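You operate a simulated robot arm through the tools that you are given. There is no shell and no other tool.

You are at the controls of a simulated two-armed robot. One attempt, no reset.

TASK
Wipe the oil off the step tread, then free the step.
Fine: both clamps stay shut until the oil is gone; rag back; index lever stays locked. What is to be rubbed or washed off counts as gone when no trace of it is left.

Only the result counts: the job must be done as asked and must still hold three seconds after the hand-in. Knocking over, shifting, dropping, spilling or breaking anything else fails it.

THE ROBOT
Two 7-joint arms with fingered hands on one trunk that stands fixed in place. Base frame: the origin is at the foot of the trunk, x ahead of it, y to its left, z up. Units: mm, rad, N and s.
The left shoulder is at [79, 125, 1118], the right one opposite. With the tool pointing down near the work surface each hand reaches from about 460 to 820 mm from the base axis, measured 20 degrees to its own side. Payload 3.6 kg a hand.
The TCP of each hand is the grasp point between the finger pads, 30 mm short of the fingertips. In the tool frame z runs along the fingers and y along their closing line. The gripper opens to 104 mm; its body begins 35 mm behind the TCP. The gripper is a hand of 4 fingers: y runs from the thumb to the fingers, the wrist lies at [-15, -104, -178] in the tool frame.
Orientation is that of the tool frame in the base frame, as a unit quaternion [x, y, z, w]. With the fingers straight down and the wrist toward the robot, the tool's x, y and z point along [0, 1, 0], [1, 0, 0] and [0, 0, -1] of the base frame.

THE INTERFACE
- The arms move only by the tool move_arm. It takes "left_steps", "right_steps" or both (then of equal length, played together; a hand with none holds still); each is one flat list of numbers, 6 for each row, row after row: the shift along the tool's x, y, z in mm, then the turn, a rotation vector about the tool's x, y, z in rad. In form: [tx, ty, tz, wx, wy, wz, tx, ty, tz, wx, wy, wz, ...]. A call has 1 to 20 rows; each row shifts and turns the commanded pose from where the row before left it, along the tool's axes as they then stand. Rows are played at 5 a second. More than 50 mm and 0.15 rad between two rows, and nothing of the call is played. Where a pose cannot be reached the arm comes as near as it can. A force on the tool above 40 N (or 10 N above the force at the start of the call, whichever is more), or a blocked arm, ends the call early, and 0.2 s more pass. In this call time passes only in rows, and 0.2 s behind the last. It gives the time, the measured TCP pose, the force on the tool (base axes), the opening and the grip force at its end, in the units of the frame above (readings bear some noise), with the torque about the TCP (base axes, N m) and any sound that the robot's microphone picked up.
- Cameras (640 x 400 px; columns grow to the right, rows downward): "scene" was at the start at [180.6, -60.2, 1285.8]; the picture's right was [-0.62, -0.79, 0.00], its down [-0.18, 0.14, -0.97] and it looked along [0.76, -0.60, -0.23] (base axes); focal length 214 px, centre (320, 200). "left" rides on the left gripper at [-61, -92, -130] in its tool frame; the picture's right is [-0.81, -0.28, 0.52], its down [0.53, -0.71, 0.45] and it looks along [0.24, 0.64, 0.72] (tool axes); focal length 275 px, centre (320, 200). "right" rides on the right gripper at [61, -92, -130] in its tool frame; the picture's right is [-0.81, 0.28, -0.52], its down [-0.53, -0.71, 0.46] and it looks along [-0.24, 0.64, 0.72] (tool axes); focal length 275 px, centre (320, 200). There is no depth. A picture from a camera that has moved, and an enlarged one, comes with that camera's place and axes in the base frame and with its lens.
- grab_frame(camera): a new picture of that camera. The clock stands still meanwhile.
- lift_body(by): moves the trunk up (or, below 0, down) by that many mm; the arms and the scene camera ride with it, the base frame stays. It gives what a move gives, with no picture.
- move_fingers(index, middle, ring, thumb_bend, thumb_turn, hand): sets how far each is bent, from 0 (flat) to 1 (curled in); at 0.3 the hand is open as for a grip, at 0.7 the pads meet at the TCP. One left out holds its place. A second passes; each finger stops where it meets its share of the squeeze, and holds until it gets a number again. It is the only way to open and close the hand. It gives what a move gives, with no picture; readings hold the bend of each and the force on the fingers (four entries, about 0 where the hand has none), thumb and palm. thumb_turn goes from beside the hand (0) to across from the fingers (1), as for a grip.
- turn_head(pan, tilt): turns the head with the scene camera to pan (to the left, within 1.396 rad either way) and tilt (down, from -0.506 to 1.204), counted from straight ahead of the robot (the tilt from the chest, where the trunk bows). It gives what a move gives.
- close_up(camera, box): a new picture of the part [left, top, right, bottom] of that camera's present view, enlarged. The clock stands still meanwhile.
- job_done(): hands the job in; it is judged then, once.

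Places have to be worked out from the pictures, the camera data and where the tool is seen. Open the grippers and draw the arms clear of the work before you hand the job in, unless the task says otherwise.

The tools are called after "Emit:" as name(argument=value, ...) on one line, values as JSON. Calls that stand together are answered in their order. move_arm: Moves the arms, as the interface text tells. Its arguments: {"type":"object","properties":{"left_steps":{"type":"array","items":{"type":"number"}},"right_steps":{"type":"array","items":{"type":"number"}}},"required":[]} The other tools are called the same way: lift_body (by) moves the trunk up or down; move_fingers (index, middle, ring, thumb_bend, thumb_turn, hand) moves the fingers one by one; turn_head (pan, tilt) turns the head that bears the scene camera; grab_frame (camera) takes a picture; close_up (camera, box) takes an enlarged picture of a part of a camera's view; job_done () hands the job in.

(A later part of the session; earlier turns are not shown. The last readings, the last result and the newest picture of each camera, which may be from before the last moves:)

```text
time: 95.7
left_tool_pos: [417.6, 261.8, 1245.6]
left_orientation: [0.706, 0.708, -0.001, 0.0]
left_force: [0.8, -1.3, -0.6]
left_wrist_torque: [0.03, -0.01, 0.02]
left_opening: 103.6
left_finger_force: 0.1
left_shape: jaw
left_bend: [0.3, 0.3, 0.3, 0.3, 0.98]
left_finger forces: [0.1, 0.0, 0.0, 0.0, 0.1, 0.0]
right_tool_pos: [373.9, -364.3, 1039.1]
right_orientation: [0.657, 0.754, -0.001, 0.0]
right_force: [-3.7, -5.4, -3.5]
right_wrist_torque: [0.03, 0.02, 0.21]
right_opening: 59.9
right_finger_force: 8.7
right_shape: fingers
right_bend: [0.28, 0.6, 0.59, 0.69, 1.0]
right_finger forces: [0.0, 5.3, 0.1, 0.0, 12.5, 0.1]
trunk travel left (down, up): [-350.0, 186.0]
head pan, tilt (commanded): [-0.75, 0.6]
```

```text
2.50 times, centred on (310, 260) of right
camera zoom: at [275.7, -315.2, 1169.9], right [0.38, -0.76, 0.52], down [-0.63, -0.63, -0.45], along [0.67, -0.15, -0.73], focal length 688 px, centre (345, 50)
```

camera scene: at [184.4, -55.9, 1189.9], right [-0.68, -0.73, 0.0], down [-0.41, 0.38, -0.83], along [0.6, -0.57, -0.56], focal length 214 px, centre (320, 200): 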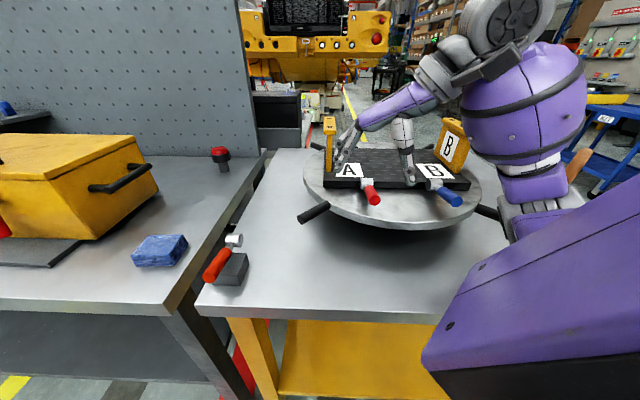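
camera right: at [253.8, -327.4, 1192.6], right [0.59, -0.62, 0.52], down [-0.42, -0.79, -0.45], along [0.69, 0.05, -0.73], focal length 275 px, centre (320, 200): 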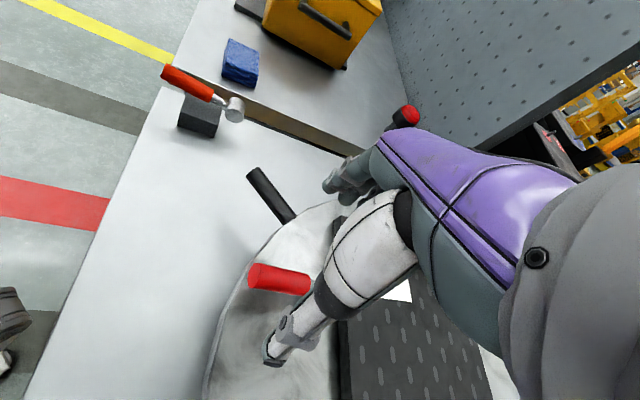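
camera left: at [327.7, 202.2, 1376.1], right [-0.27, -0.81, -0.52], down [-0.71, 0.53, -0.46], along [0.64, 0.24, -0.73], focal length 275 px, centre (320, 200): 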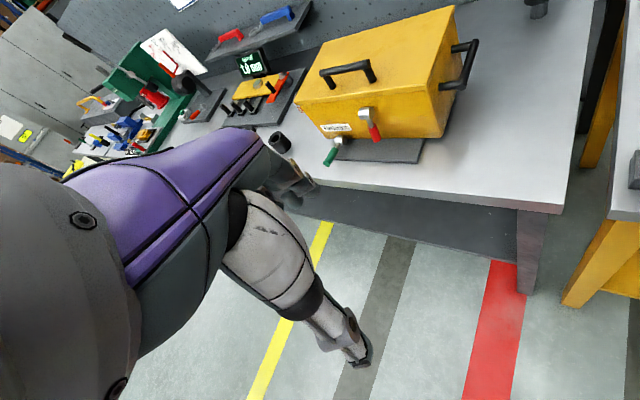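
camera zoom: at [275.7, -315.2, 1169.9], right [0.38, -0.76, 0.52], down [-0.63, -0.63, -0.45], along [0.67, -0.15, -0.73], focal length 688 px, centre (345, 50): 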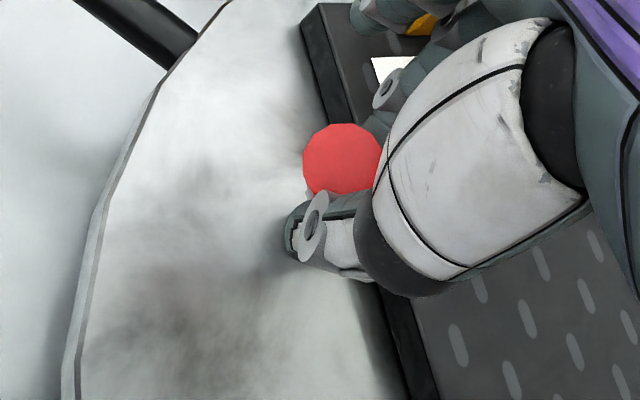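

The handle is at about 55-60 degrees now. I continue toward vertical.

Emit:
move_arm(right_steps=[-4.4, 3.5, -3.4, 0, 0, 0, -4.6, 3.6, -3, 0, 0, 0, -4.8, 3.8, -2.6, 0, 0, 0, -5, 4, -1.6, 0, 0, 0])

Emit:
close_up(camera="scene", box=[320, 130, 440, 230])

Emit:
close_up(camera="right", box=[220, 180, 400, 340])

```text
time: 96.7
left_tool_pos: [417.7, 260.7, 1245.5]
left_orientation: [0.706, 0.708, -0.001, 0.0]
left_force: [1.0, -0.1, -0.8]
left_wrist_torque: [-0.02, 0.0, -0.01]
left_opening: 103.7
left_finger_force: 0.1
left_shape: jaw
left_bend: [0.3, 0.3, 0.3, 0.3, 0.98]
left_finger forces: [0.0, 0.0, 0.0, 0.1, 0.0, 0.0]
right_tool_pos: [391.1, -380.6, 1050.7]
right_orientation: [0.656, 0.755, -0.001, 0.0]
right_force: [-4.8, -5.6, -1.2]
right_wrist_torque: [-0.1, 0.15, 0.04]
right_opening: 58.2
right_finger_force: 5.9
right_shape: fingers
right_bend: [0.28, 0.63, 0.59, 0.69, 1.0]
right_finger forces: [0.0, 3.9, 0.0, 0.0, 7.8, 0.0]
trunk travel left (down, up): [-350.0, 186.0]
head pan, tilt (commanded): [-0.75, 0.6]
```

```text
4.00 times, centred on (380, 180) of scene
camera zoom: at [171.3, -63.5, 1252.1], right [-0.68, -0.73, 0.0], down [-0.41, 0.39, -0.82], along [0.6, -0.56, -0.57], focal length 858 px, centre (80, 280)
```

zoom: 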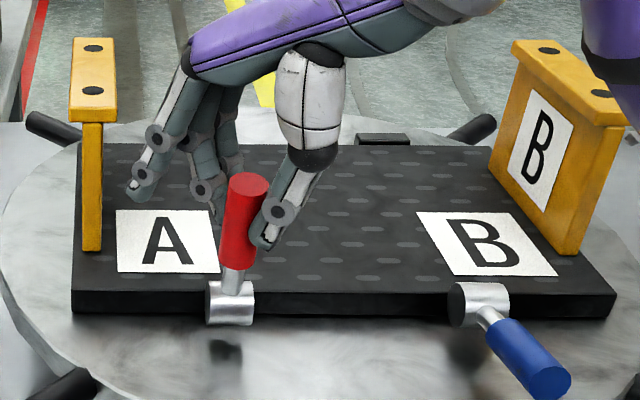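

```text
2.50 times, centred on (310, 260) of right
camera zoom: at [292.3, -331.7, 1181.5], right [0.39, -0.76, 0.52], down [-0.63, -0.63, -0.45], along [0.67, -0.15, -0.73], focal length 688 px, centre (345, 50)
```

zoom: 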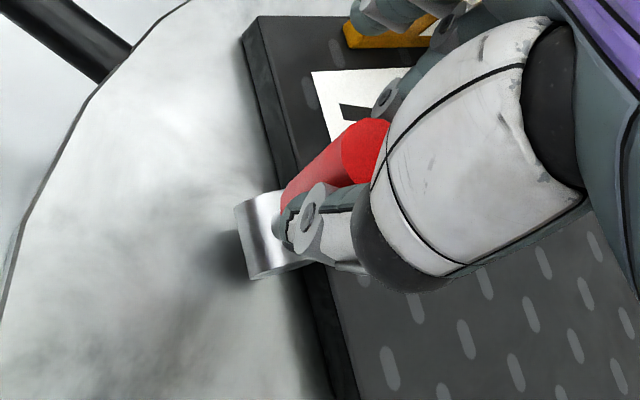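

The handle is near 80 degrees. I push on through vertical and watch for the end stop.

Emit:
move_arm(right_steps=[-5.2, 4.1, -0.8, 0, 0, 0, -5.2, 4.1, 0, 0, 0, 0, -5.2, 4.1, 0.4, 0, 0, 0])

Emit:
close_up(camera="scene", box=[320, 130, 440, 230])

Emit:
close_up(camera="right", box=[220, 180, 400, 340])

```text
time: 97.5
left_tool_pos: [415.8, 263.3, 1246.0]
left_orientation: [0.707, 0.708, 0.001, 0.001]
left_force: [-1.0, 0.4, 0.7]
left_wrist_torque: [-0.01, 0.01, 0.01]
left_opening: 103.8
left_finger_force: 0.1
left_shape: jaw
left_bend: [0.3, 0.3, 0.3, 0.3, 0.98]
left_finger forces: [0.0, 0.1, 0.1, 0.0, 0.1, 0.0]
right_tool_pos: [402.8, -392.6, 1052.9]
right_orientation: [0.656, 0.755, 0.0, 0.0]
right_force: [-15.6, 2.3, 6.1]
right_wrist_torque: [0.06, 0.43, 0.04]
right_opening: 61.1
right_finger_force: 7.7
right_shape: fingers
right_bend: [0.28, 0.67, 0.59, 0.68, 0.98]
right_finger forces: [0.0, 0.1, 0.0, 0.1, 15.4, 0.1]
trunk travel left (down, up): [-350.0, 186.0]
head pan, tilt (commanded): [-0.75, 0.6]
```

```text
4.00 times, centred on (380, 180) of scene
camera zoom: at [169.5, -62.1, 1252.5], right [-0.68, -0.73, 0.0], down [-0.41, 0.38, -0.83], along [0.6, -0.56, -0.56], focal length 858 px, centre (80, 280)
```

zoom: 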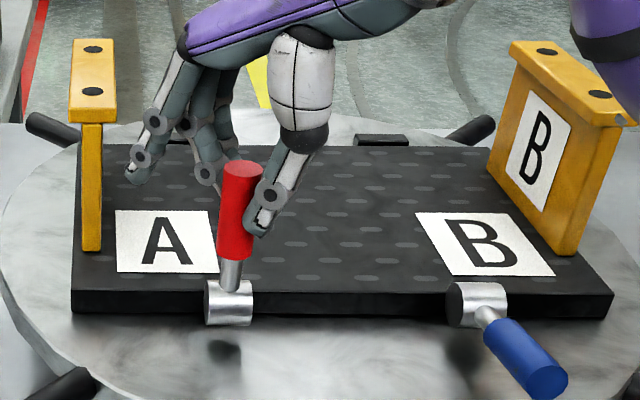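

```text
2.50 times, centred on (310, 260) of right
camera zoom: at [304.7, -343.9, 1183.2], right [0.39, -0.76, 0.52], down [-0.63, -0.63, -0.45], along [0.67, -0.15, -0.72], focal length 688 px, centre (345, 50)
```

zoom: 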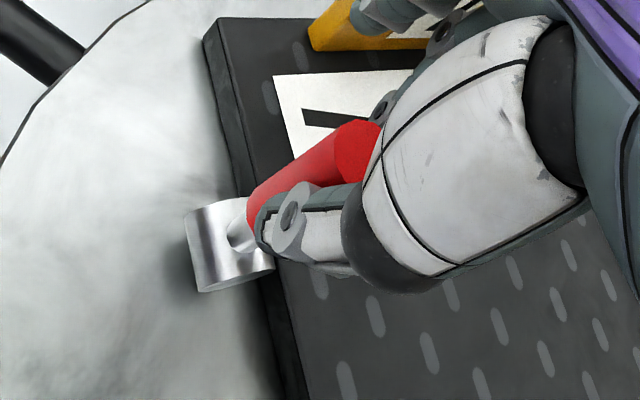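

The handle stands nearly vertical and force rose to about 15 N. I push slightly more to tell whether this is the end stop.

Emit:
move_arm(right_steps=[-4, 3, 0, 0, 0, 0, -4, 3, 0.5, 0, 0, 0])

Emit:
close_up(camera="scene", box=[320, 130, 440, 230])

Emit:
close_up(camera="right", box=[220, 180, 400, 340])

```text
time: 98.1
left_tool_pos: [414.7, 263.4, 1245.5]
left_orientation: [0.707, 0.707, 0.001, 0.002]
left_force: [0.2, -0.1, -0.6]
left_wrist_torque: [0.04, -0.01, -0.03]
left_opening: 103.8
left_finger_force: 0.0
left_shape: jaw
left_bend: [0.3, 0.3, 0.3, 0.3, 0.98]
left_finger forces: [0.1, 0.0, 0.0, 0.0, 0.1, 0.0]
right_tool_pos: [409.7, -398.4, 1052.0]
right_orientation: [0.656, 0.755, 0.0, 0.001]
right_force: [-20.1, 7.4, 11.8]
right_wrist_torque: [0.3, 0.66, 0.05]
right_opening: 66.8
right_finger_force: 10.5
right_shape: fingers
right_bend: [0.28, 0.67, 0.59, 0.66, 0.94]
right_finger forces: [0.0, 0.0, 0.0, 0.0, 21.1, 0.0]
trunk travel left (down, up): [-350.0, 186.0]
head pan, tilt (commanded): [-0.75, 0.6]
```

```text
4.00 times, centred on (380, 180) of scene
camera zoom: at [168.6, -61.1, 1252.7], right [-0.68, -0.73, 0.0], down [-0.41, 0.38, -0.83], along [0.61, -0.56, -0.56], focal length 858 px, centre (80, 280)
```

zoom: 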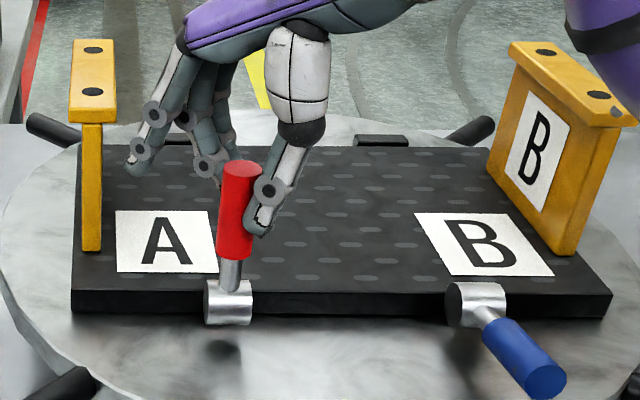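

```text
2.50 times, centred on (310, 260) of right
camera zoom: at [310.8, -350.0, 1183.3], right [0.38, -0.76, 0.52], down [-0.63, -0.63, -0.46], along [0.67, -0.15, -0.72], focal length 688 px, centre (345, 50)
```

zoom: 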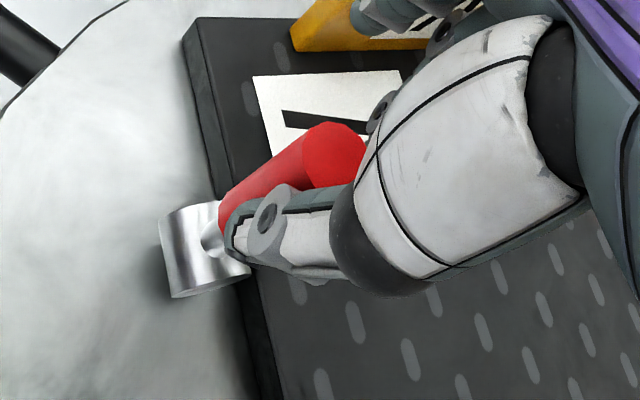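

The handle no longer moves while force builds: it's at its end stop, upright. I relax the push and then open the fingers to see that it stays up.

Emit:
move_arm(right_steps=[4, -3, -0.5, 0, 0, 0, 5, -4, 0, 0, 0, 0])

Emit:
move_fingers(hand="right", index=0.28, middle=0.28, ring=0.28, thumb_bend=0.3, thumb_turn=0.98)

Emit:
close_up(camera="scene", box=[320, 130, 440, 230])

Emit:
close_up(camera="right", box=[160, 160, 440, 400])

```text
time: 98.7
left_tool_pos: [416.4, 262.3, 1245.2]
left_orientation: [0.706, 0.708, 0.0, 0.001]
left_force: [1.0, -0.4, 0.2]
left_wrist_torque: [-0.01, 0.01, 0.01]
left_opening: 103.8
left_finger_force: 0.0
left_shape: jaw
left_bend: [0.3, 0.3, 0.3, 0.3, 0.98]
left_finger forces: [0.0, 0.1, 0.1, 0.1, 0.1, 0.0]
right_tool_pos: [402.9, -392.1, 1052.2]
right_orientation: [0.657, 0.754, -0.001, 0.001]
right_force: [-12.6, 0.7, 6.9]
right_wrist_torque: [0.05, 0.34, 0.03]
right_opening: 61.0
right_finger_force: 6.3
right_shape: fingers
right_bend: [0.28, 0.67, 0.59, 0.69, 0.98]
right_finger forces: [0.0, 0.7, 0.0, 0.0, 12.8, 0.0]
trunk travel left (down, up): [-350.0, 186.0]
head pan, tilt (commanded): [-0.75, 0.6]
```

```text
time: 99.7
left_tool_pos: [417.9, 260.9, 1244.6]
left_orientation: [0.707, 0.707, 0.0, 0.0]
left_force: [-0.7, -0.4, 1.0]
left_wrist_torque: [0.02, -0.03, -0.02]
left_opening: 103.8
left_finger_force: 0.0
left_shape: jaw
left_bend: [0.3, 0.3, 0.3, 0.3, 0.98]
left_finger forces: [0.1, 0.1, 0.1, 0.1, 0.0, 0.0]
right_tool_pos: [404.1, -391.7, 1050.6]
right_orientation: [0.656, 0.755, 0.0, -0.001]
right_force: [-0.5, 0.0, 0.7]
right_wrist_torque: [0.0, -0.02, -0.01]
right_opening: 106.0
right_finger_force: 0.0
right_shape: fingers
right_bend: [0.28, 0.28, 0.28, 0.3, 0.96]
right_finger forces: [0.2, 0.1, 0.1, 0.1, 0.0, 0.0]
trunk travel left (down, up): [-350.0, 186.0]
head pan, tilt (commanded): [-0.75, 0.6]
```

```text
4.00 times, centred on (380, 180) of scene
camera zoom: at [171.9, -62.7, 1252.1], right [-0.68, -0.73, 0.0], down [-0.41, 0.39, -0.83], along [0.6, -0.56, -0.56], focal length 858 px, centre (80, 280)
```

zoom: 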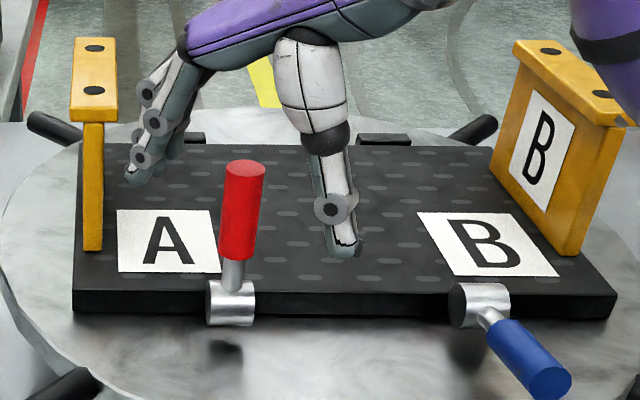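

```text
1.67 times, centred on (300, 280) of right
camera zoom: at [306.3, -343.4, 1182.0], right [0.39, -0.76, 0.52], down [-0.63, -0.63, -0.45], along [0.67, -0.15, -0.73], focal length 459 px, centre (353, 67)
```

zoom: 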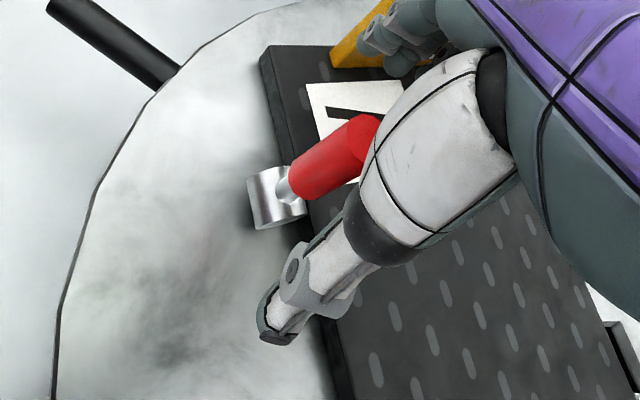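

The red clamp handle stays upright (open). I raise the hand clear of it and move over toward the blue handle.

Emit:
move_arm(right_steps=[0, 0, -20, 0, 0, 0, 0, 0, -30, 0, 0, 0, 0, 0, -35, 0, 0, 0, -7, -38, 0, 0, 0, 0, -7, -38, 0, 0, 0, 0, -7, -38, 0, 0, 0, 0, -6, -37, 0, 0, 0, 0])

Emit:
grab_frame(camera="scene")

Emit:
grab_frame(camera="right")

```text
time: 101.3
left_tool_pos: [417.5, 261.7, 1245.3]
left_orientation: [0.706, 0.708, -0.001, 0.001]
left_force: [0.8, 0.7, -0.3]
left_wrist_torque: [0.02, 0.02, -0.01]
left_opening: 103.6
left_finger_force: 0.0
left_shape: jaw
left_bend: [0.3, 0.3, 0.3, 0.3, 0.98]
left_finger forces: [0.0, 0.0, 0.0, 0.0, 0.0, 0.0]
right_tool_pos: [257.7, -438.0, 1136.7]
right_orientation: [0.656, 0.755, -0.001, 0.0]
right_force: [-0.6, -1.2, 0.1]
right_wrist_torque: [0.01, -0.02, -0.04]
right_opening: 106.1
right_finger_force: 0.1
right_shape: fingers
right_bend: [0.28, 0.28, 0.28, 0.3, 0.96]
right_finger forces: [0.0, 0.1, 0.1, 0.0, 0.0, 0.0]
trunk travel left (down, up): [-350.0, 186.0]
head pan, tilt (commanded): [-0.75, 0.6]
```

```text
taken
camera scene: at [171.3, -62.6, 1252.2], right [-0.68, -0.73, 0.0], down [-0.41, 0.39, -0.83], along [0.6, -0.56, -0.56], focal length 214 px, centre (320, 200)
```

scene: 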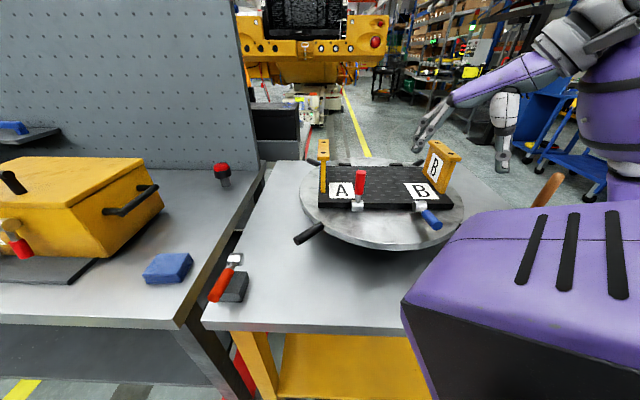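

```text
taken
camera right: at [159.6, -389.5, 1267.4], right [0.39, -0.76, 0.52], down [-0.63, -0.63, -0.45], along [0.67, -0.15, -0.73], focal length 275 px, centre (320, 200)
```

right: 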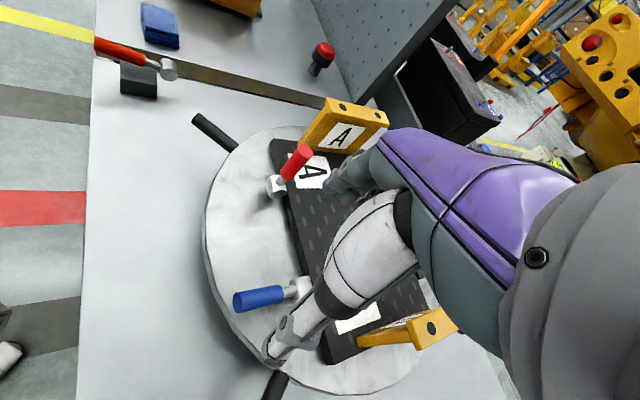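

Reachable so far at yaw 8. Blue grip now measured from (248, -431, 982) to (288, -472, 971). I descend to z ≈ 1040 above its outer end.

Emit:
move_arm(right_steps=[-1, 0, 25, 0, 0, 0, -1, 0, 25, 0, 0, 0, -1, 0, 24, 0, 0, 0, -1, 0, 23, 0, 0, 0])

Emit:
close_up(camera="scene", box=[380, 130, 520, 250])

Emit:
close_up(camera="right", box=[160, 160, 440, 400])

```text
time: 102.3
left_tool_pos: [417.8, 261.4, 1245.4]
left_orientation: [0.707, 0.707, -0.001, 0.001]
left_force: [-0.4, -0.7, -0.2]
left_wrist_torque: [0.0, -0.01, 0.0]
left_opening: 103.8
left_finger_force: 0.1
left_shape: jaw
left_bend: [0.3, 0.3, 0.3, 0.3, 0.98]
left_finger forces: [0.0, 0.1, 0.0, 0.0, 0.0, 0.0]
right_tool_pos: [261.9, -414.8, 1056.9]
right_orientation: [0.655, 0.755, 0.0, 0.0]
right_force: [0.0, 0.3, 0.1]
right_wrist_torque: [0.03, 0.02, 0.04]
right_opening: 106.1
right_finger_force: 0.0
right_shape: fingers
right_bend: [0.28, 0.28, 0.28, 0.3, 0.96]
right_finger forces: [0.1, 0.0, 0.0, 0.0, 0.1, 0.0]
right hand out of reach, approached as far as the arm can: row 1, 2, 3, 4
trunk travel left (down, up): [-350.0, 186.0]
head pan, tilt (commanded): [-0.75, 0.6]
```

```text
3.33 times, centred on (450, 190) of scene
camera zoom: at [171.8, -62.6, 1252.1], right [-0.68, -0.73, 0.0], down [-0.41, 0.39, -0.83], along [0.6, -0.56, -0.56], focal length 715 px, centre (-113, 233)
```

zoom: 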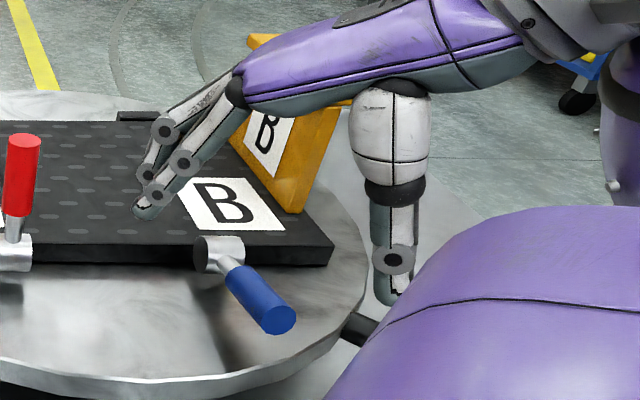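

```text
1.67 times, centred on (300, 280) of right
camera zoom: at [163.0, -365.6, 1188.3], right [0.39, -0.76, 0.52], down [-0.63, -0.63, -0.45], along [0.67, -0.15, -0.73], focal length 459 px, centre (353, 67)
```

zoom: 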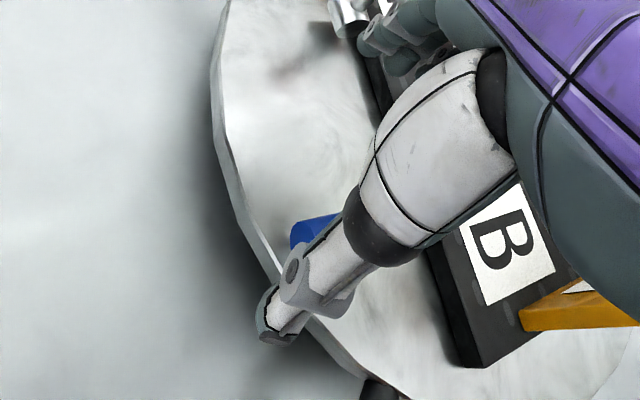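

At yaw 8 the blue position is ~28 mm out of reach. I reduce yaw to about -8 degrees and move over the blue grip's middle.

Emit:
move_arm(right_steps=[0, 0, 0, 0, 0, 0.14, 0, 0, 0, 0, 0, 0.14, -17, 4, 0, 0, 0, 0, -17, 4, 10, 0, 0, 0])

Emit:
close_up(camera="scene", box=[380, 130, 520, 250])

Emit:
close_up(camera="right", box=[160, 160, 440, 400])

```text
time: 103.3
left_tool_pos: [418.0, 261.6, 1244.6]
left_orientation: [0.706, 0.708, -0.001, 0.0]
left_force: [-0.3, -0.6, 0.2]
left_wrist_torque: [0.01, 0.03, 0.0]
left_opening: 103.5
left_finger_force: 0.1
left_shape: jaw
left_bend: [0.3, 0.3, 0.3, 0.3, 0.98]
left_finger forces: [0.0, 0.0, 0.1, 0.1, 0.0, 0.1]
right_tool_pos: [264.5, -450.2, 1045.7]
right_orientation: [0.756, 0.655, -0.001, 0.0]
right_force: [0.4, 0.3, 0.0]
right_wrist_torque: [-0.01, 0.03, -0.02]
right_opening: 106.0
right_finger_force: 0.0
right_shape: fingers
right_bend: [0.28, 0.28, 0.28, 0.3, 0.96]
right_finger forces: [0.1, 0.0, 0.1, 0.1, 0.0, 0.0]
trunk travel left (down, up): [-350.0, 186.0]
head pan, tilt (commanded): [-0.75, 0.6]
```

```text
3.33 times, centred on (450, 190) of scene
camera zoom: at [171.8, -62.9, 1252.1], right [-0.68, -0.73, 0.0], down [-0.41, 0.39, -0.83], along [0.6, -0.56, -0.56], focal length 715 px, centre (-113, 233)
```

zoom: 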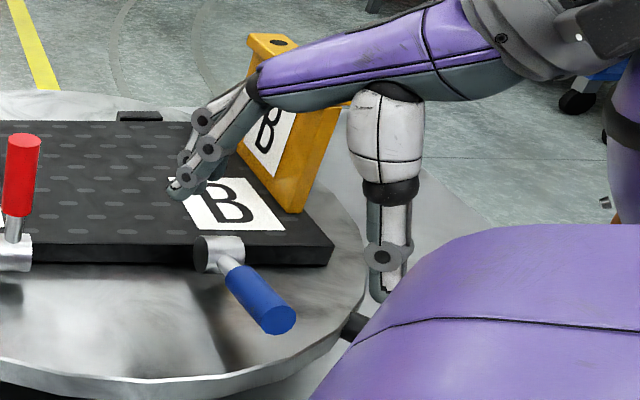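

```text
1.67 times, centred on (300, 280) of right
camera zoom: at [183.3, -374.8, 1176.5], right [0.16, -0.84, 0.52], down [-0.78, -0.43, -0.45], along [0.6, -0.33, -0.72], focal length 459 px, centre (353, 67)
```

zoom: 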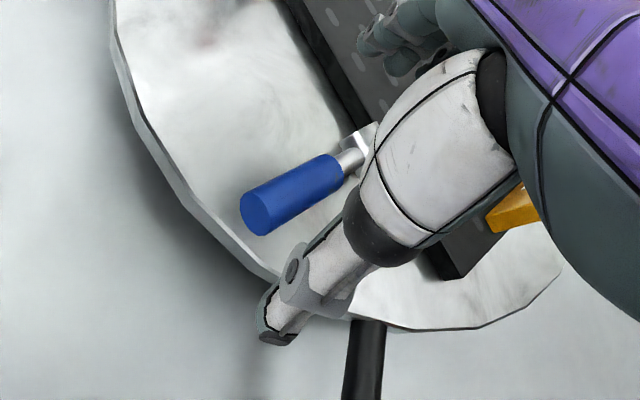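

Reachable at yaw -8, but the ring finger would come too near the blue barrel. I try yaw 0 with the hand slightly further out toward the handle end, still 20 mm above contact height.

Emit:
move_arm(right_steps=[0, 0, 0, 0, 0, -0.14, 6, -4, 0, 0, 0, 0, 0, 0, 12, 0, 0, 0, 0, 0, 12, 0, 0, 0])

```text
time: 104.3
left_tool_pos: [417.4, 262.5, 1245.1]
left_orientation: [0.707, 0.708, -0.001, 0.001]
left_force: [-0.1, 0.7, -0.8]
left_wrist_torque: [0.02, -0.02, -0.02]
left_opening: 103.5
left_finger_force: 0.0
left_shape: jaw
left_bend: [0.3, 0.3, 0.3, 0.3, 0.98]
left_finger forces: [0.0, 0.0, 0.0, 0.1, 0.0, 0.0]
right_tool_pos: [262.8, -439.8, 1039.8]
right_orientation: [0.709, 0.706, 0.0, -0.001]
right_force: [-1.1, 0.7, 0.5]
right_wrist_torque: [0.0, -0.02, -0.03]
right_opening: 106.5
right_finger_force: 0.0
right_shape: fingers
right_bend: [0.28, 0.28, 0.28, 0.3, 0.96]
right_finger forces: [0.0, 0.0, 0.1, 0.1, 0.1, 0.0]
right hand out of reach, approached as far as the arm can: row 1, 4
trunk travel left (down, up): [-350.0, 186.0]
head pan, tilt (commanded): [-0.75, 0.6]
```

Yaw 0 isn't reachable that low, but pinching with thumb and index (index lies 22 mm further along tool x) gives a good line across the handle at yaw -8. I curl the ring finger out of the barrel's way, return to yaw -8 and shift so the grip's outer end lies between thumb and index.

Emit:
move_fingers(hand="right", ring=0.7, index=0.28, middle=0.25)

Emit:
move_arm(right_steps=[0, 0, 0, 0, 0, 0.14, -16, 0, 0, 0, 0, 0, 0, 0, 12, 0, 0, 0])

Emit:
close_up(camera="scene", box=[380, 130, 520, 250])

Emit:
close_up(camera="right", box=[160, 160, 440, 400])

```text
time: 105.3
left_tool_pos: [418.3, 261.3, 1244.8]
left_orientation: [0.707, 0.708, -0.001, 0.001]
left_force: [0.7, 0.0, -0.3]
left_wrist_torque: [-0.03, 0.02, 0.02]
left_opening: 103.6
left_finger_force: 0.0
left_shape: jaw
left_bend: [0.3, 0.3, 0.3, 0.3, 0.98]
left_finger forces: [0.0, 0.0, 0.1, 0.0, 0.0, 0.0]
right_tool_pos: [262.4, -439.7, 1038.9]
right_orientation: [0.708, 0.706, 0.0, 0.0]
right_force: [0.3, -0.1, -0.2]
right_wrist_torque: [0.04, -0.02, 0.0]
right_opening: 106.0
right_finger_force: 0.0
right_shape: fingers
right_bend: [0.28, 0.25, 0.7, 0.3, 0.96]
right_finger forces: [0.1, 0.0, 0.0, 0.0, 0.0, 0.0]
trunk travel left (down, up): [-350.0, 186.0]
head pan, tilt (commanded): [-0.75, 0.6]
```

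```text
time: 106.1
left_tool_pos: [417.6, 261.6, 1243.9]
left_orientation: [0.707, 0.708, 0.0, 0.001]
left_force: [0.7, -0.5, -0.6]
left_wrist_torque: [0.0, 0.01, 0.0]
left_opening: 103.7
left_finger_force: 0.0
left_shape: jaw
left_bend: [0.3, 0.3, 0.3, 0.3, 0.98]
left_finger forces: [0.0, 0.0, 0.1, 0.0, 0.0, 0.0]
right_tool_pos: [261.7, -455.1, 1027.9]
right_orientation: [0.755, 0.656, -0.002, 0.0]
right_force: [0.4, -0.4, -0.2]
right_wrist_torque: [0.0, -0.01, 0.01]
right_opening: 106.3
right_finger_force: 0.0
right_shape: fingers
right_bend: [0.28, 0.25, 0.7, 0.3, 0.96]
right_finger forces: [0.1, 0.1, 0.1, 0.1, 0.0, 0.1]
trunk travel left (down, up): [-350.0, 186.0]
head pan, tilt (commanded): [-0.75, 0.6]
```

```text
3.33 times, centred on (450, 190) of scene
camera zoom: at [171.9, -62.6, 1252.1], right [-0.68, -0.73, 0.0], down [-0.41, 0.39, -0.83], along [0.6, -0.56, -0.56], focal length 715 px, centre (-113, 233)
```

zoom: 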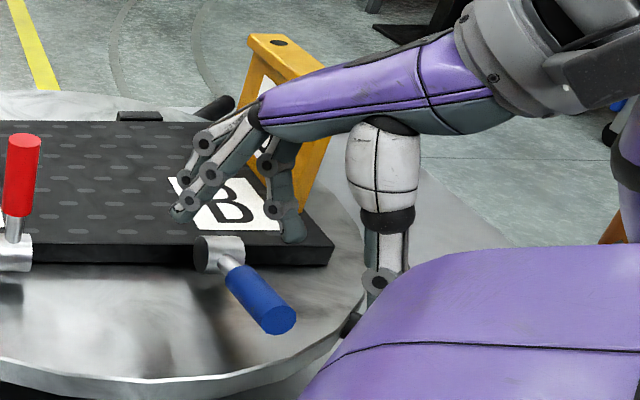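

```text
1.67 times, centred on (300, 280) of right
camera zoom: at [180.2, -381.1, 1159.0], right [0.16, -0.84, 0.52], down [-0.78, -0.43, -0.45], along [0.6, -0.33, -0.72], focal length 459 px, centre (353, 67)
```

zoom: 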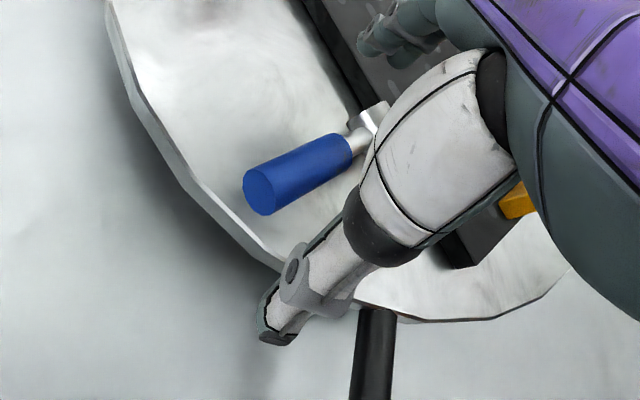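

Still reachable at z 1028. I continue down to z ≈ 995.

Emit:
move_arm(right_steps=[0, 0, 12, 0, 0, 0, 0, 0, 12, 0, 0, 0, 0, 0, 8, 0, 0, 0])

Emit:
close_up(camera="scene", box=[400, 150, 500, 240])

Emit:
close_up(camera="right", box=[160, 160, 440, 400])

```text
time: 106.9
left_tool_pos: [417.0, 262.5, 1243.9]
left_orientation: [0.706, 0.708, 0.0, 0.001]
left_force: [-0.5, 0.3, 0.4]
left_wrist_torque: [-0.04, -0.02, 0.0]
left_opening: 103.8
left_finger_force: 0.1
left_shape: jaw
left_bend: [0.3, 0.3, 0.3, 0.3, 0.98]
left_finger forces: [0.0, 0.0, 0.0, 0.1, 0.0, 0.1]
right_tool_pos: [259.8, -455.7, 996.0]
right_orientation: [0.755, 0.655, -0.001, 0.0]
right_force: [0.2, 0.3, -0.1]
right_wrist_torque: [-0.03, -0.04, -0.03]
right_opening: 106.4
right_finger_force: 0.1
right_shape: fingers
right_bend: [0.28, 0.25, 0.7, 0.3, 0.96]
right_finger forces: [0.0, 0.0, 0.0, 0.0, 0.1, 0.0]
trunk travel left (down, up): [-350.0, 186.0]
head pan, tilt (commanded): [-0.75, 0.6]
```

```text
4.44 times, centred on (450, 195) of scene
camera zoom: at [171.6, -62.7, 1252.1], right [-0.68, -0.73, 0.0], down [-0.41, 0.39, -0.83], along [0.6, -0.56, -0.56], focal length 953 px, centre (-258, 222)
```

zoom: 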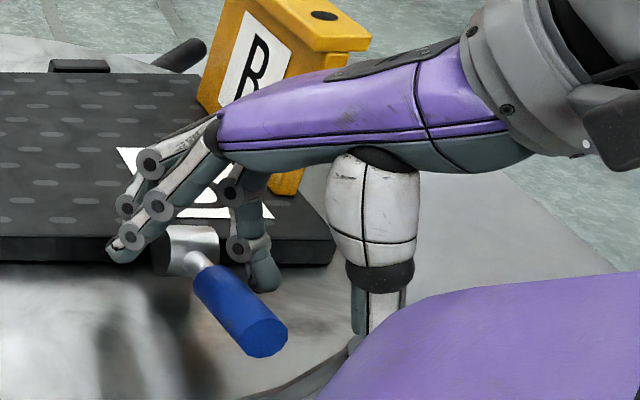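

```text
1.67 times, centred on (300, 280) of right
camera zoom: at [179.1, -380.4, 1127.1], right [0.16, -0.84, 0.52], down [-0.78, -0.43, -0.45], along [0.6, -0.33, -0.72], focal length 459 px, centre (353, 67)
```

zoom: 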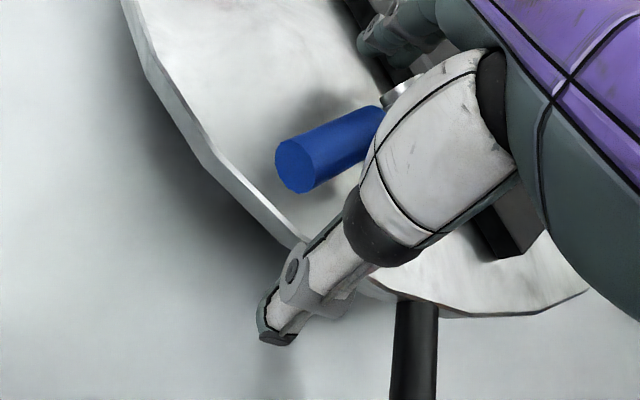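

At (260, -456, 996) with the blue grip's end between thumb and index. I close index and thumb to light contact.

Emit:
move_fingers(hand="right", index=0.66, thumb_bend=0.62)

Emit:
close_up(camera="scene", box=[400, 150, 500, 240])

Emit:
close_up(camera="right", box=[220, 180, 400, 340])

```text
time: 107.9
left_tool_pos: [418.1, 261.1, 1244.9]
left_orientation: [0.707, 0.707, 0.0, 0.001]
left_force: [-0.6, 0.2, -0.5]
left_wrist_torque: [0.01, 0.01, -0.03]
left_opening: 103.7
left_finger_force: 0.1
left_shape: jaw
left_bend: [0.3, 0.3, 0.3, 0.3, 0.98]
left_finger forces: [0.0, 0.0, 0.2, 0.0, 0.1, 0.1]
right_tool_pos: [260.4, -454.5, 996.0]
right_orientation: [0.755, 0.655, -0.001, 0.0]
right_force: [4.1, 0.4, -1.5]
right_wrist_torque: [0.04, -0.02, 0.06]
right_opening: 28.0
right_finger_force: 3.5
right_shape: fingers
right_bend: [0.58, 0.25, 0.7, 0.6, 1.0]
right_finger forces: [5.3, 0.0, 0.1, 0.0, 1.5, 0.0]
trunk travel left (down, up): [-350.0, 186.0]
head pan, tilt (commanded): [-0.75, 0.6]
```

```text
4.44 times, centred on (450, 195) of scene
camera zoom: at [172.4, -62.7, 1252.0], right [-0.68, -0.73, 0.0], down [-0.41, 0.39, -0.82], along [0.6, -0.56, -0.57], focal length 953 px, centre (-258, 222)
```

zoom: 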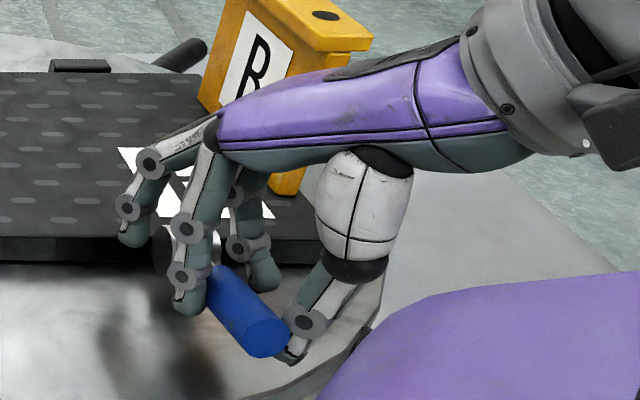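

```text
2.50 times, centred on (310, 260) of right
camera zoom: at [179.8, -380.5, 1127.1], right [0.16, -0.84, 0.52], down [-0.78, -0.43, -0.45], along [0.6, -0.33, -0.73], focal length 688 px, centre (345, 50)
```

zoom: 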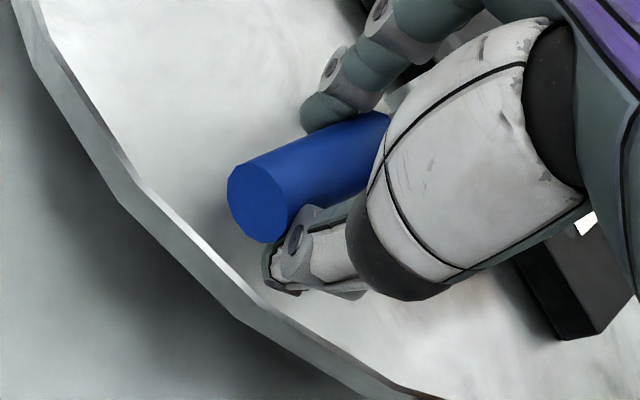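

Index and thumb oppose each other nicely across the blue grip. I tighten both to roughly 12 N.

Emit:
move_fingers(hand="right", index=0.76, thumb_bend=0.75)

```text
time: 108.9
left_tool_pos: [417.7, 261.2, 1245.1]
left_orientation: [0.706, 0.708, 0.0, 0.001]
left_force: [0.7, 0.2, 0.0]
left_wrist_torque: [0.01, 0.0, -0.02]
left_opening: 103.6
left_finger_force: 0.1
left_shape: jaw
left_bend: [0.3, 0.3, 0.3, 0.3, 0.98]
left_finger forces: [0.0, 0.1, 0.1, 0.0, 0.0, 0.0]
right_tool_pos: [259.6, -456.2, 995.1]
right_orientation: [0.755, 0.656, -0.001, 0.0]
right_force: [-3.6, -0.6, -1.3]
right_wrist_torque: [0.02, -0.02, 0.15]
right_opening: 21.9
right_finger_force: 8.1
right_shape: fingers
right_bend: [0.59, 0.25, 0.7, 0.66, 1.0]
right_finger forces: [7.4, 0.0, 0.0, 0.0, 9.4, 0.1]
trunk travel left (down, up): [-350.0, 186.0]
head pan, tilt (commanded): [-0.75, 0.6]
```

Balanced (7 N / 9 N). I start the lifting arc for the blue handle.

Emit:
move_arm(right_steps=[-0.8, 1, -5, 0, 0, 0, -1, 1.3, -5.2, 0, 0, 0, -1.3, 1.7, -5.2, 0, 0, 0])

Emit:
close_up(camera="scene", box=[400, 150, 500, 240])

Emit:
close_up(camera="right", box=[220, 180, 400, 340])

```text
time: 109.7
left_tool_pos: [418.2, 261.0, 1245.2]
left_orientation: [0.706, 0.708, 0.0, 0.001]
left_force: [-0.1, -0.2, -0.2]
left_wrist_torque: [0.0, -0.01, -0.03]
left_opening: 103.8
left_finger_force: 0.1
left_shape: jaw
left_bend: [0.3, 0.3, 0.3, 0.3, 0.98]
left_finger forces: [0.0, 0.1, 0.0, 0.1, 0.0, 0.0]
right_tool_pos: [265.0, -458.4, 1010.8]
right_orientation: [0.755, 0.656, -0.001, 0.0]
right_force: [-2.8, 2.3, -3.2]
right_wrist_torque: [0.13, 0.16, 0.2]
right_opening: 18.2
right_finger_force: 10.2
right_shape: fingers
right_bend: [0.59, 0.25, 0.7, 0.69, 1.0]
right_finger forces: [11.0, 0.1, 0.0, 0.0, 9.5, 0.0]
trunk travel left (down, up): [-350.0, 186.0]
head pan, tilt (commanded): [-0.75, 0.6]
```

```text
4.44 times, centred on (450, 195) of scene
camera zoom: at [171.7, -62.7, 1252.1], right [-0.68, -0.73, 0.0], down [-0.41, 0.39, -0.83], along [0.6, -0.56, -0.56], focal length 953 px, centre (-258, 222)
```

zoom: 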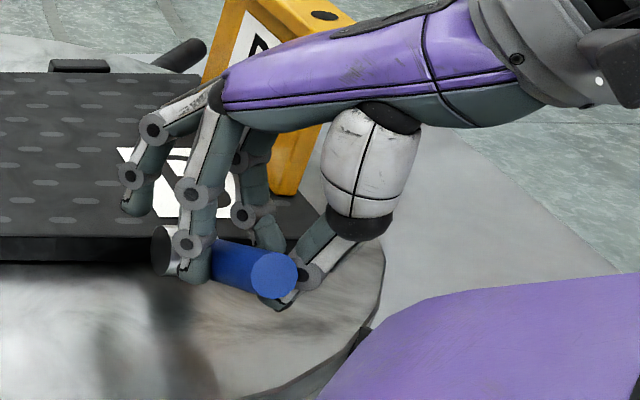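

```text
2.50 times, centred on (310, 260) of right
camera zoom: at [183.4, -384.7, 1142.3], right [0.16, -0.84, 0.52], down [-0.78, -0.43, -0.45], along [0.6, -0.33, -0.73], focal length 688 px, centre (345, 50)
```

zoom: 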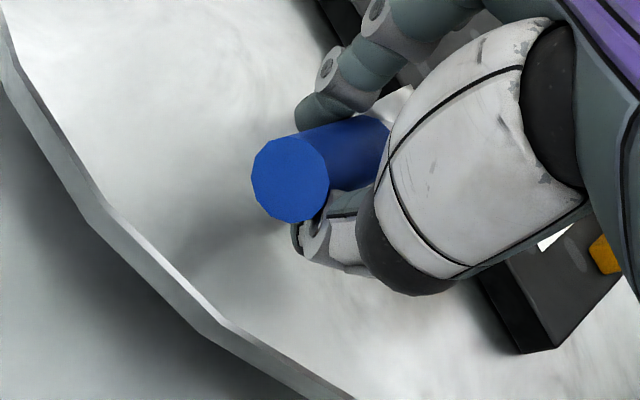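

The blue handle is rising too. I continue along the arc.

Emit:
move_arm(right_steps=[-1.8, 2.4, -5.4, 0, 0, 0, -2, 2.7, -5.3, 0, 0, 0, -2.3, 3, -5.2, 0, 0, 0, -2.7, 3.5, -4.4, 0, 0, 0, -2.8, 3.7, -4.2, 0, 0, 0])

Emit:
close_up(camera="scene", box=[400, 150, 500, 240])

Emit:
close_up(camera="right", box=[220, 180, 400, 340])

```text
time: 110.9
left_tool_pos: [419.7, 262.4, 1244.9]
left_orientation: [0.706, 0.708, -0.001, 0.0]
left_force: [0.4, 0.4, 0.2]
left_wrist_torque: [0.01, 0.01, 0.0]
left_opening: 103.7
left_finger_force: 0.1
left_shape: jaw
left_bend: [0.3, 0.3, 0.3, 0.3, 0.98]
left_finger forces: [0.0, 0.0, 0.1, 0.1, 0.0, 0.0]
right_tool_pos: [277.7, -472.9, 1036.0]
right_orientation: [0.756, 0.655, -0.001, 0.0]
right_force: [6.7, 6.0, -4.6]
right_wrist_torque: [0.14, -0.08, 0.07]
right_opening: 8.3
right_finger_force: 4.6
right_shape: fingers
right_bend: [0.59, 0.25, 0.7, 0.74, 1.0]
right_finger forces: [8.8, 0.0, 0.0, 0.1, 1.2, 0.0]
trunk travel left (down, up): [-350.0, 186.0]
head pan, tilt (commanded): [-0.75, 0.6]
```

```text
4.44 times, centred on (450, 195) of scene
camera zoom: at [173.0, -62.4, 1251.9], right [-0.68, -0.73, 0.0], down [-0.41, 0.39, -0.82], along [0.6, -0.56, -0.57], focal length 953 px, centre (-258, 222)
```

zoom: 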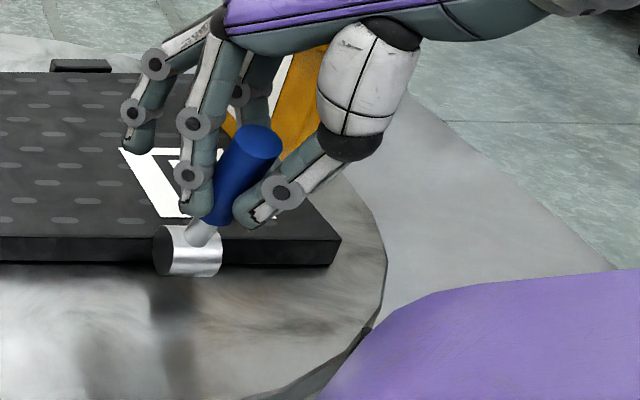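

```text
2.50 times, centred on (310, 260) of right
camera zoom: at [197.2, -398.7, 1166.8], right [0.16, -0.84, 0.52], down [-0.78, -0.43, -0.45], along [0.6, -0.33, -0.73], focal length 688 px, centre (345, 50)
```

zoom: 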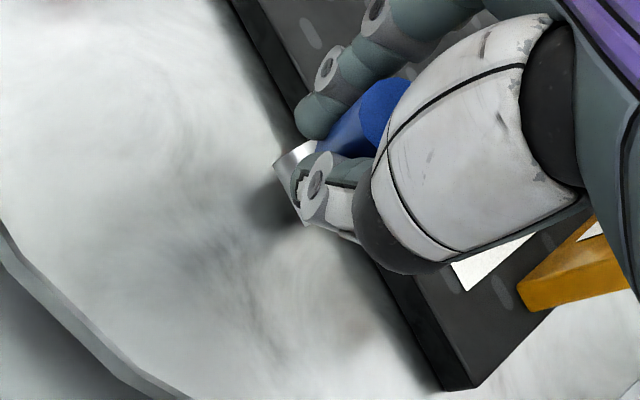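

Blue is now at roughly 65-70 degrees. I keep pushing up and inward.

Emit:
move_arm(right_steps=[-3, 3.9, -3, 0, 0, 0, -3, 4, -2.5, 0, 0, 0, -3.2, 4.2, -1.8, 0, 0, 0, -3.2, 4.2, -1, 0, 0, 0])

Emit:
close_up(camera="scene", box=[400, 150, 500, 240])

Emit:
close_up(camera="right", box=[220, 180, 400, 340])

```text
time: 111.9
left_tool_pos: [416.2, 264.2, 1243.7]
left_orientation: [0.707, 0.708, -0.001, 0.001]
left_force: [1.0, -0.3, 0.4]
left_wrist_torque: [0.0, 0.02, 0.03]
left_opening: 103.9
left_finger_force: 0.0
left_shape: jaw
left_bend: [0.3, 0.3, 0.3, 0.3, 0.98]
left_finger forces: [0.1, 0.0, 0.0, 0.1, 0.0, 0.0]
right_tool_pos: [290.8, -483.4, 1042.7]
right_orientation: [0.753, 0.658, -0.003, -0.001]
right_force: [-6.7, 24.2, -10.2]
right_wrist_torque: [0.21, 0.23, 0.41]
right_opening: 0.2
right_finger_force: 9.5
right_shape: fingers
right_bend: [0.69, 0.25, 0.7, 0.74, 1.0]
right_finger forces: [19.6, 0.0, 0.0, 0.0, 0.0, 0.0]
trunk travel left (down, up): [-350.0, 186.0]
head pan, tilt (commanded): [-0.75, 0.6]
```

```text
4.44 times, centred on (450, 195) of scene
camera zoom: at [171.2, -60.2, 1252.2], right [-0.68, -0.73, 0.0], down [-0.41, 0.38, -0.83], along [0.6, -0.56, -0.56], focal length 953 px, centre (-258, 222)
```

zoom: 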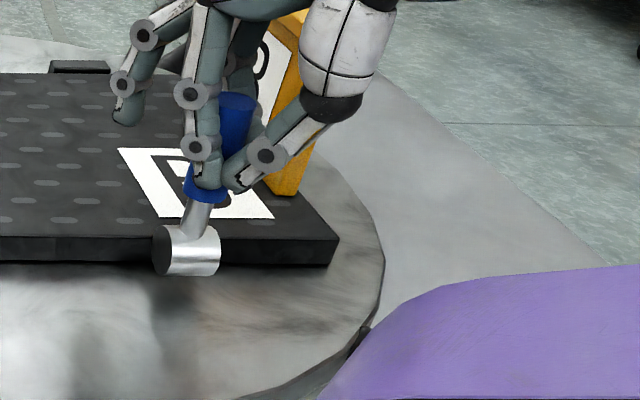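

```text
2.50 times, centred on (310, 260) of right
camera zoom: at [210.3, -409.9, 1175.5], right [0.17, -0.84, 0.52], down [-0.78, -0.43, -0.45], along [0.6, -0.33, -0.73], focal length 688 px, centre (345, 50)
```

zoom: 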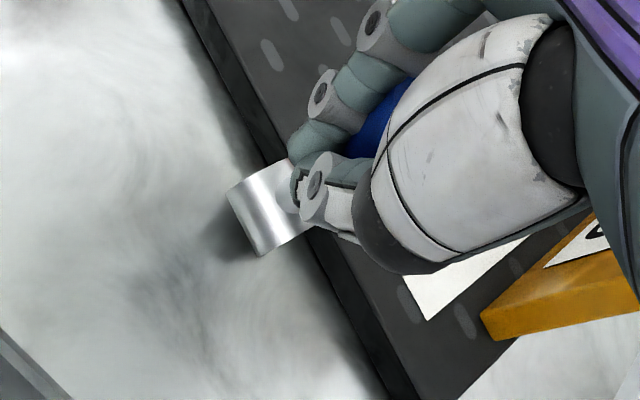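

The blue handle is upright too (projection matches a vertical handle) and the push builds force, so it's at its stop. I relax the push, then open index and thumb only.

Emit:
move_arm(right_steps=[2.5, -3.5, 0, 0, 0, 0, 2.5, -3.5, 0, 0, 0, 0])

Emit:
move_fingers(hand="right", index=0.28, thumb_bend=0.3, thumb_turn=0.98)

Emit:
close_up(camera="scene", box=[400, 150, 500, 240])

Emit:
close_up(camera="right", box=[160, 160, 440, 400])

```text
time: 112.5
left_tool_pos: [418.6, 261.8, 1244.9]
left_orientation: [0.706, 0.708, -0.002, 0.001]
left_force: [0.4, -0.3, -0.9]
left_wrist_torque: [0.01, -0.02, 0.04]
left_opening: 103.5
left_finger_force: 0.1
left_shape: jaw
left_bend: [0.3, 0.3, 0.3, 0.3, 0.98]
left_finger forces: [0.0, 0.1, 0.1, 0.0, 0.0, 0.0]
right_tool_pos: [286.5, -481.3, 1044.4]
right_orientation: [0.755, 0.655, 0.001, 0.002]
right_force: [2.7, 4.6, -2.0]
right_wrist_torque: [-0.02, 0.07, 0.09]
right_opening: 0.0
right_finger_force: 2.8
right_shape: fingers
right_bend: [0.66, 0.25, 0.7, 0.74, 1.0]
right_finger forces: [4.5, 0.0, 0.1, 0.0, 0.1, 0.1]
trunk travel left (down, up): [-350.0, 186.0]
head pan, tilt (commanded): [-0.75, 0.6]
```

```text
time: 113.5
left_tool_pos: [419.4, 260.4, 1245.4]
left_orientation: [0.706, 0.708, -0.001, 0.0]
left_force: [0.6, 0.2, 0.5]
left_wrist_torque: [-0.05, -0.01, 0.03]
left_opening: 103.9
left_finger_force: 0.0
left_shape: jaw
left_bend: [0.3, 0.3, 0.3, 0.3, 0.98]
left_finger forces: [0.0, 0.1, 0.0, 0.1, 0.0, 0.0]
right_tool_pos: [286.4, -480.0, 1044.4]
right_orientation: [0.755, 0.656, -0.001, 0.001]
right_force: [0.3, 0.2, -0.5]
right_wrist_torque: [0.02, 0.03, -0.03]
right_opening: 106.2
right_finger_force: 0.0
right_shape: fingers
right_bend: [0.28, 0.25, 0.7, 0.3, 0.96]
right_finger forces: [0.0, 0.0, 0.2, 0.0, 0.0, 0.1]
trunk travel left (down, up): [-350.0, 186.0]
head pan, tilt (commanded): [-0.75, 0.6]
```

```text
4.44 times, centred on (450, 195) of scene
camera zoom: at [171.8, -62.7, 1252.1], right [-0.68, -0.73, 0.0], down [-0.41, 0.39, -0.83], along [0.6, -0.56, -0.56], focal length 953 px, centre (-258, 222)
```

zoom: 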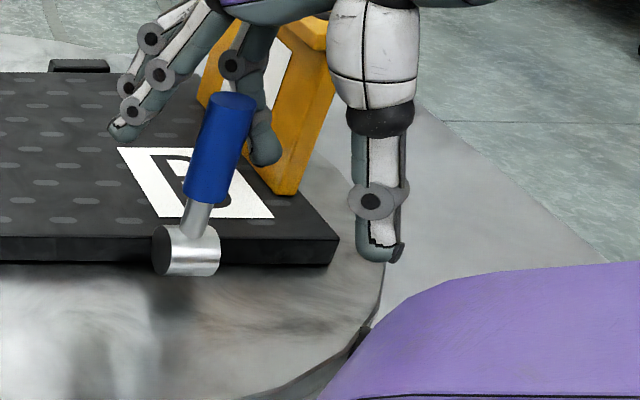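

```text
1.67 times, centred on (300, 280) of right
camera zoom: at [204.4, -406.3, 1175.2], right [0.16, -0.84, 0.52], down [-0.78, -0.43, -0.45], along [0.6, -0.33, -0.73], focal length 459 px, centre (353, 67)
```

zoom: 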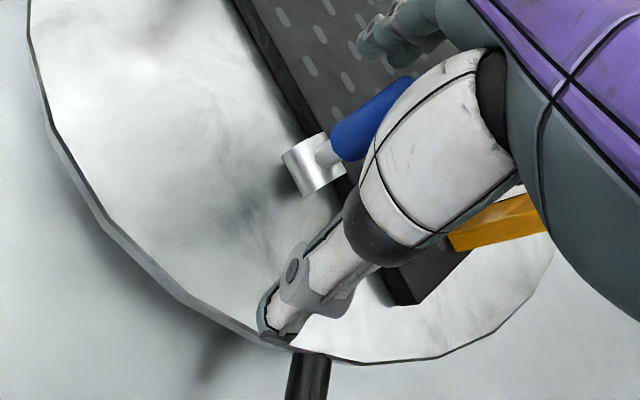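

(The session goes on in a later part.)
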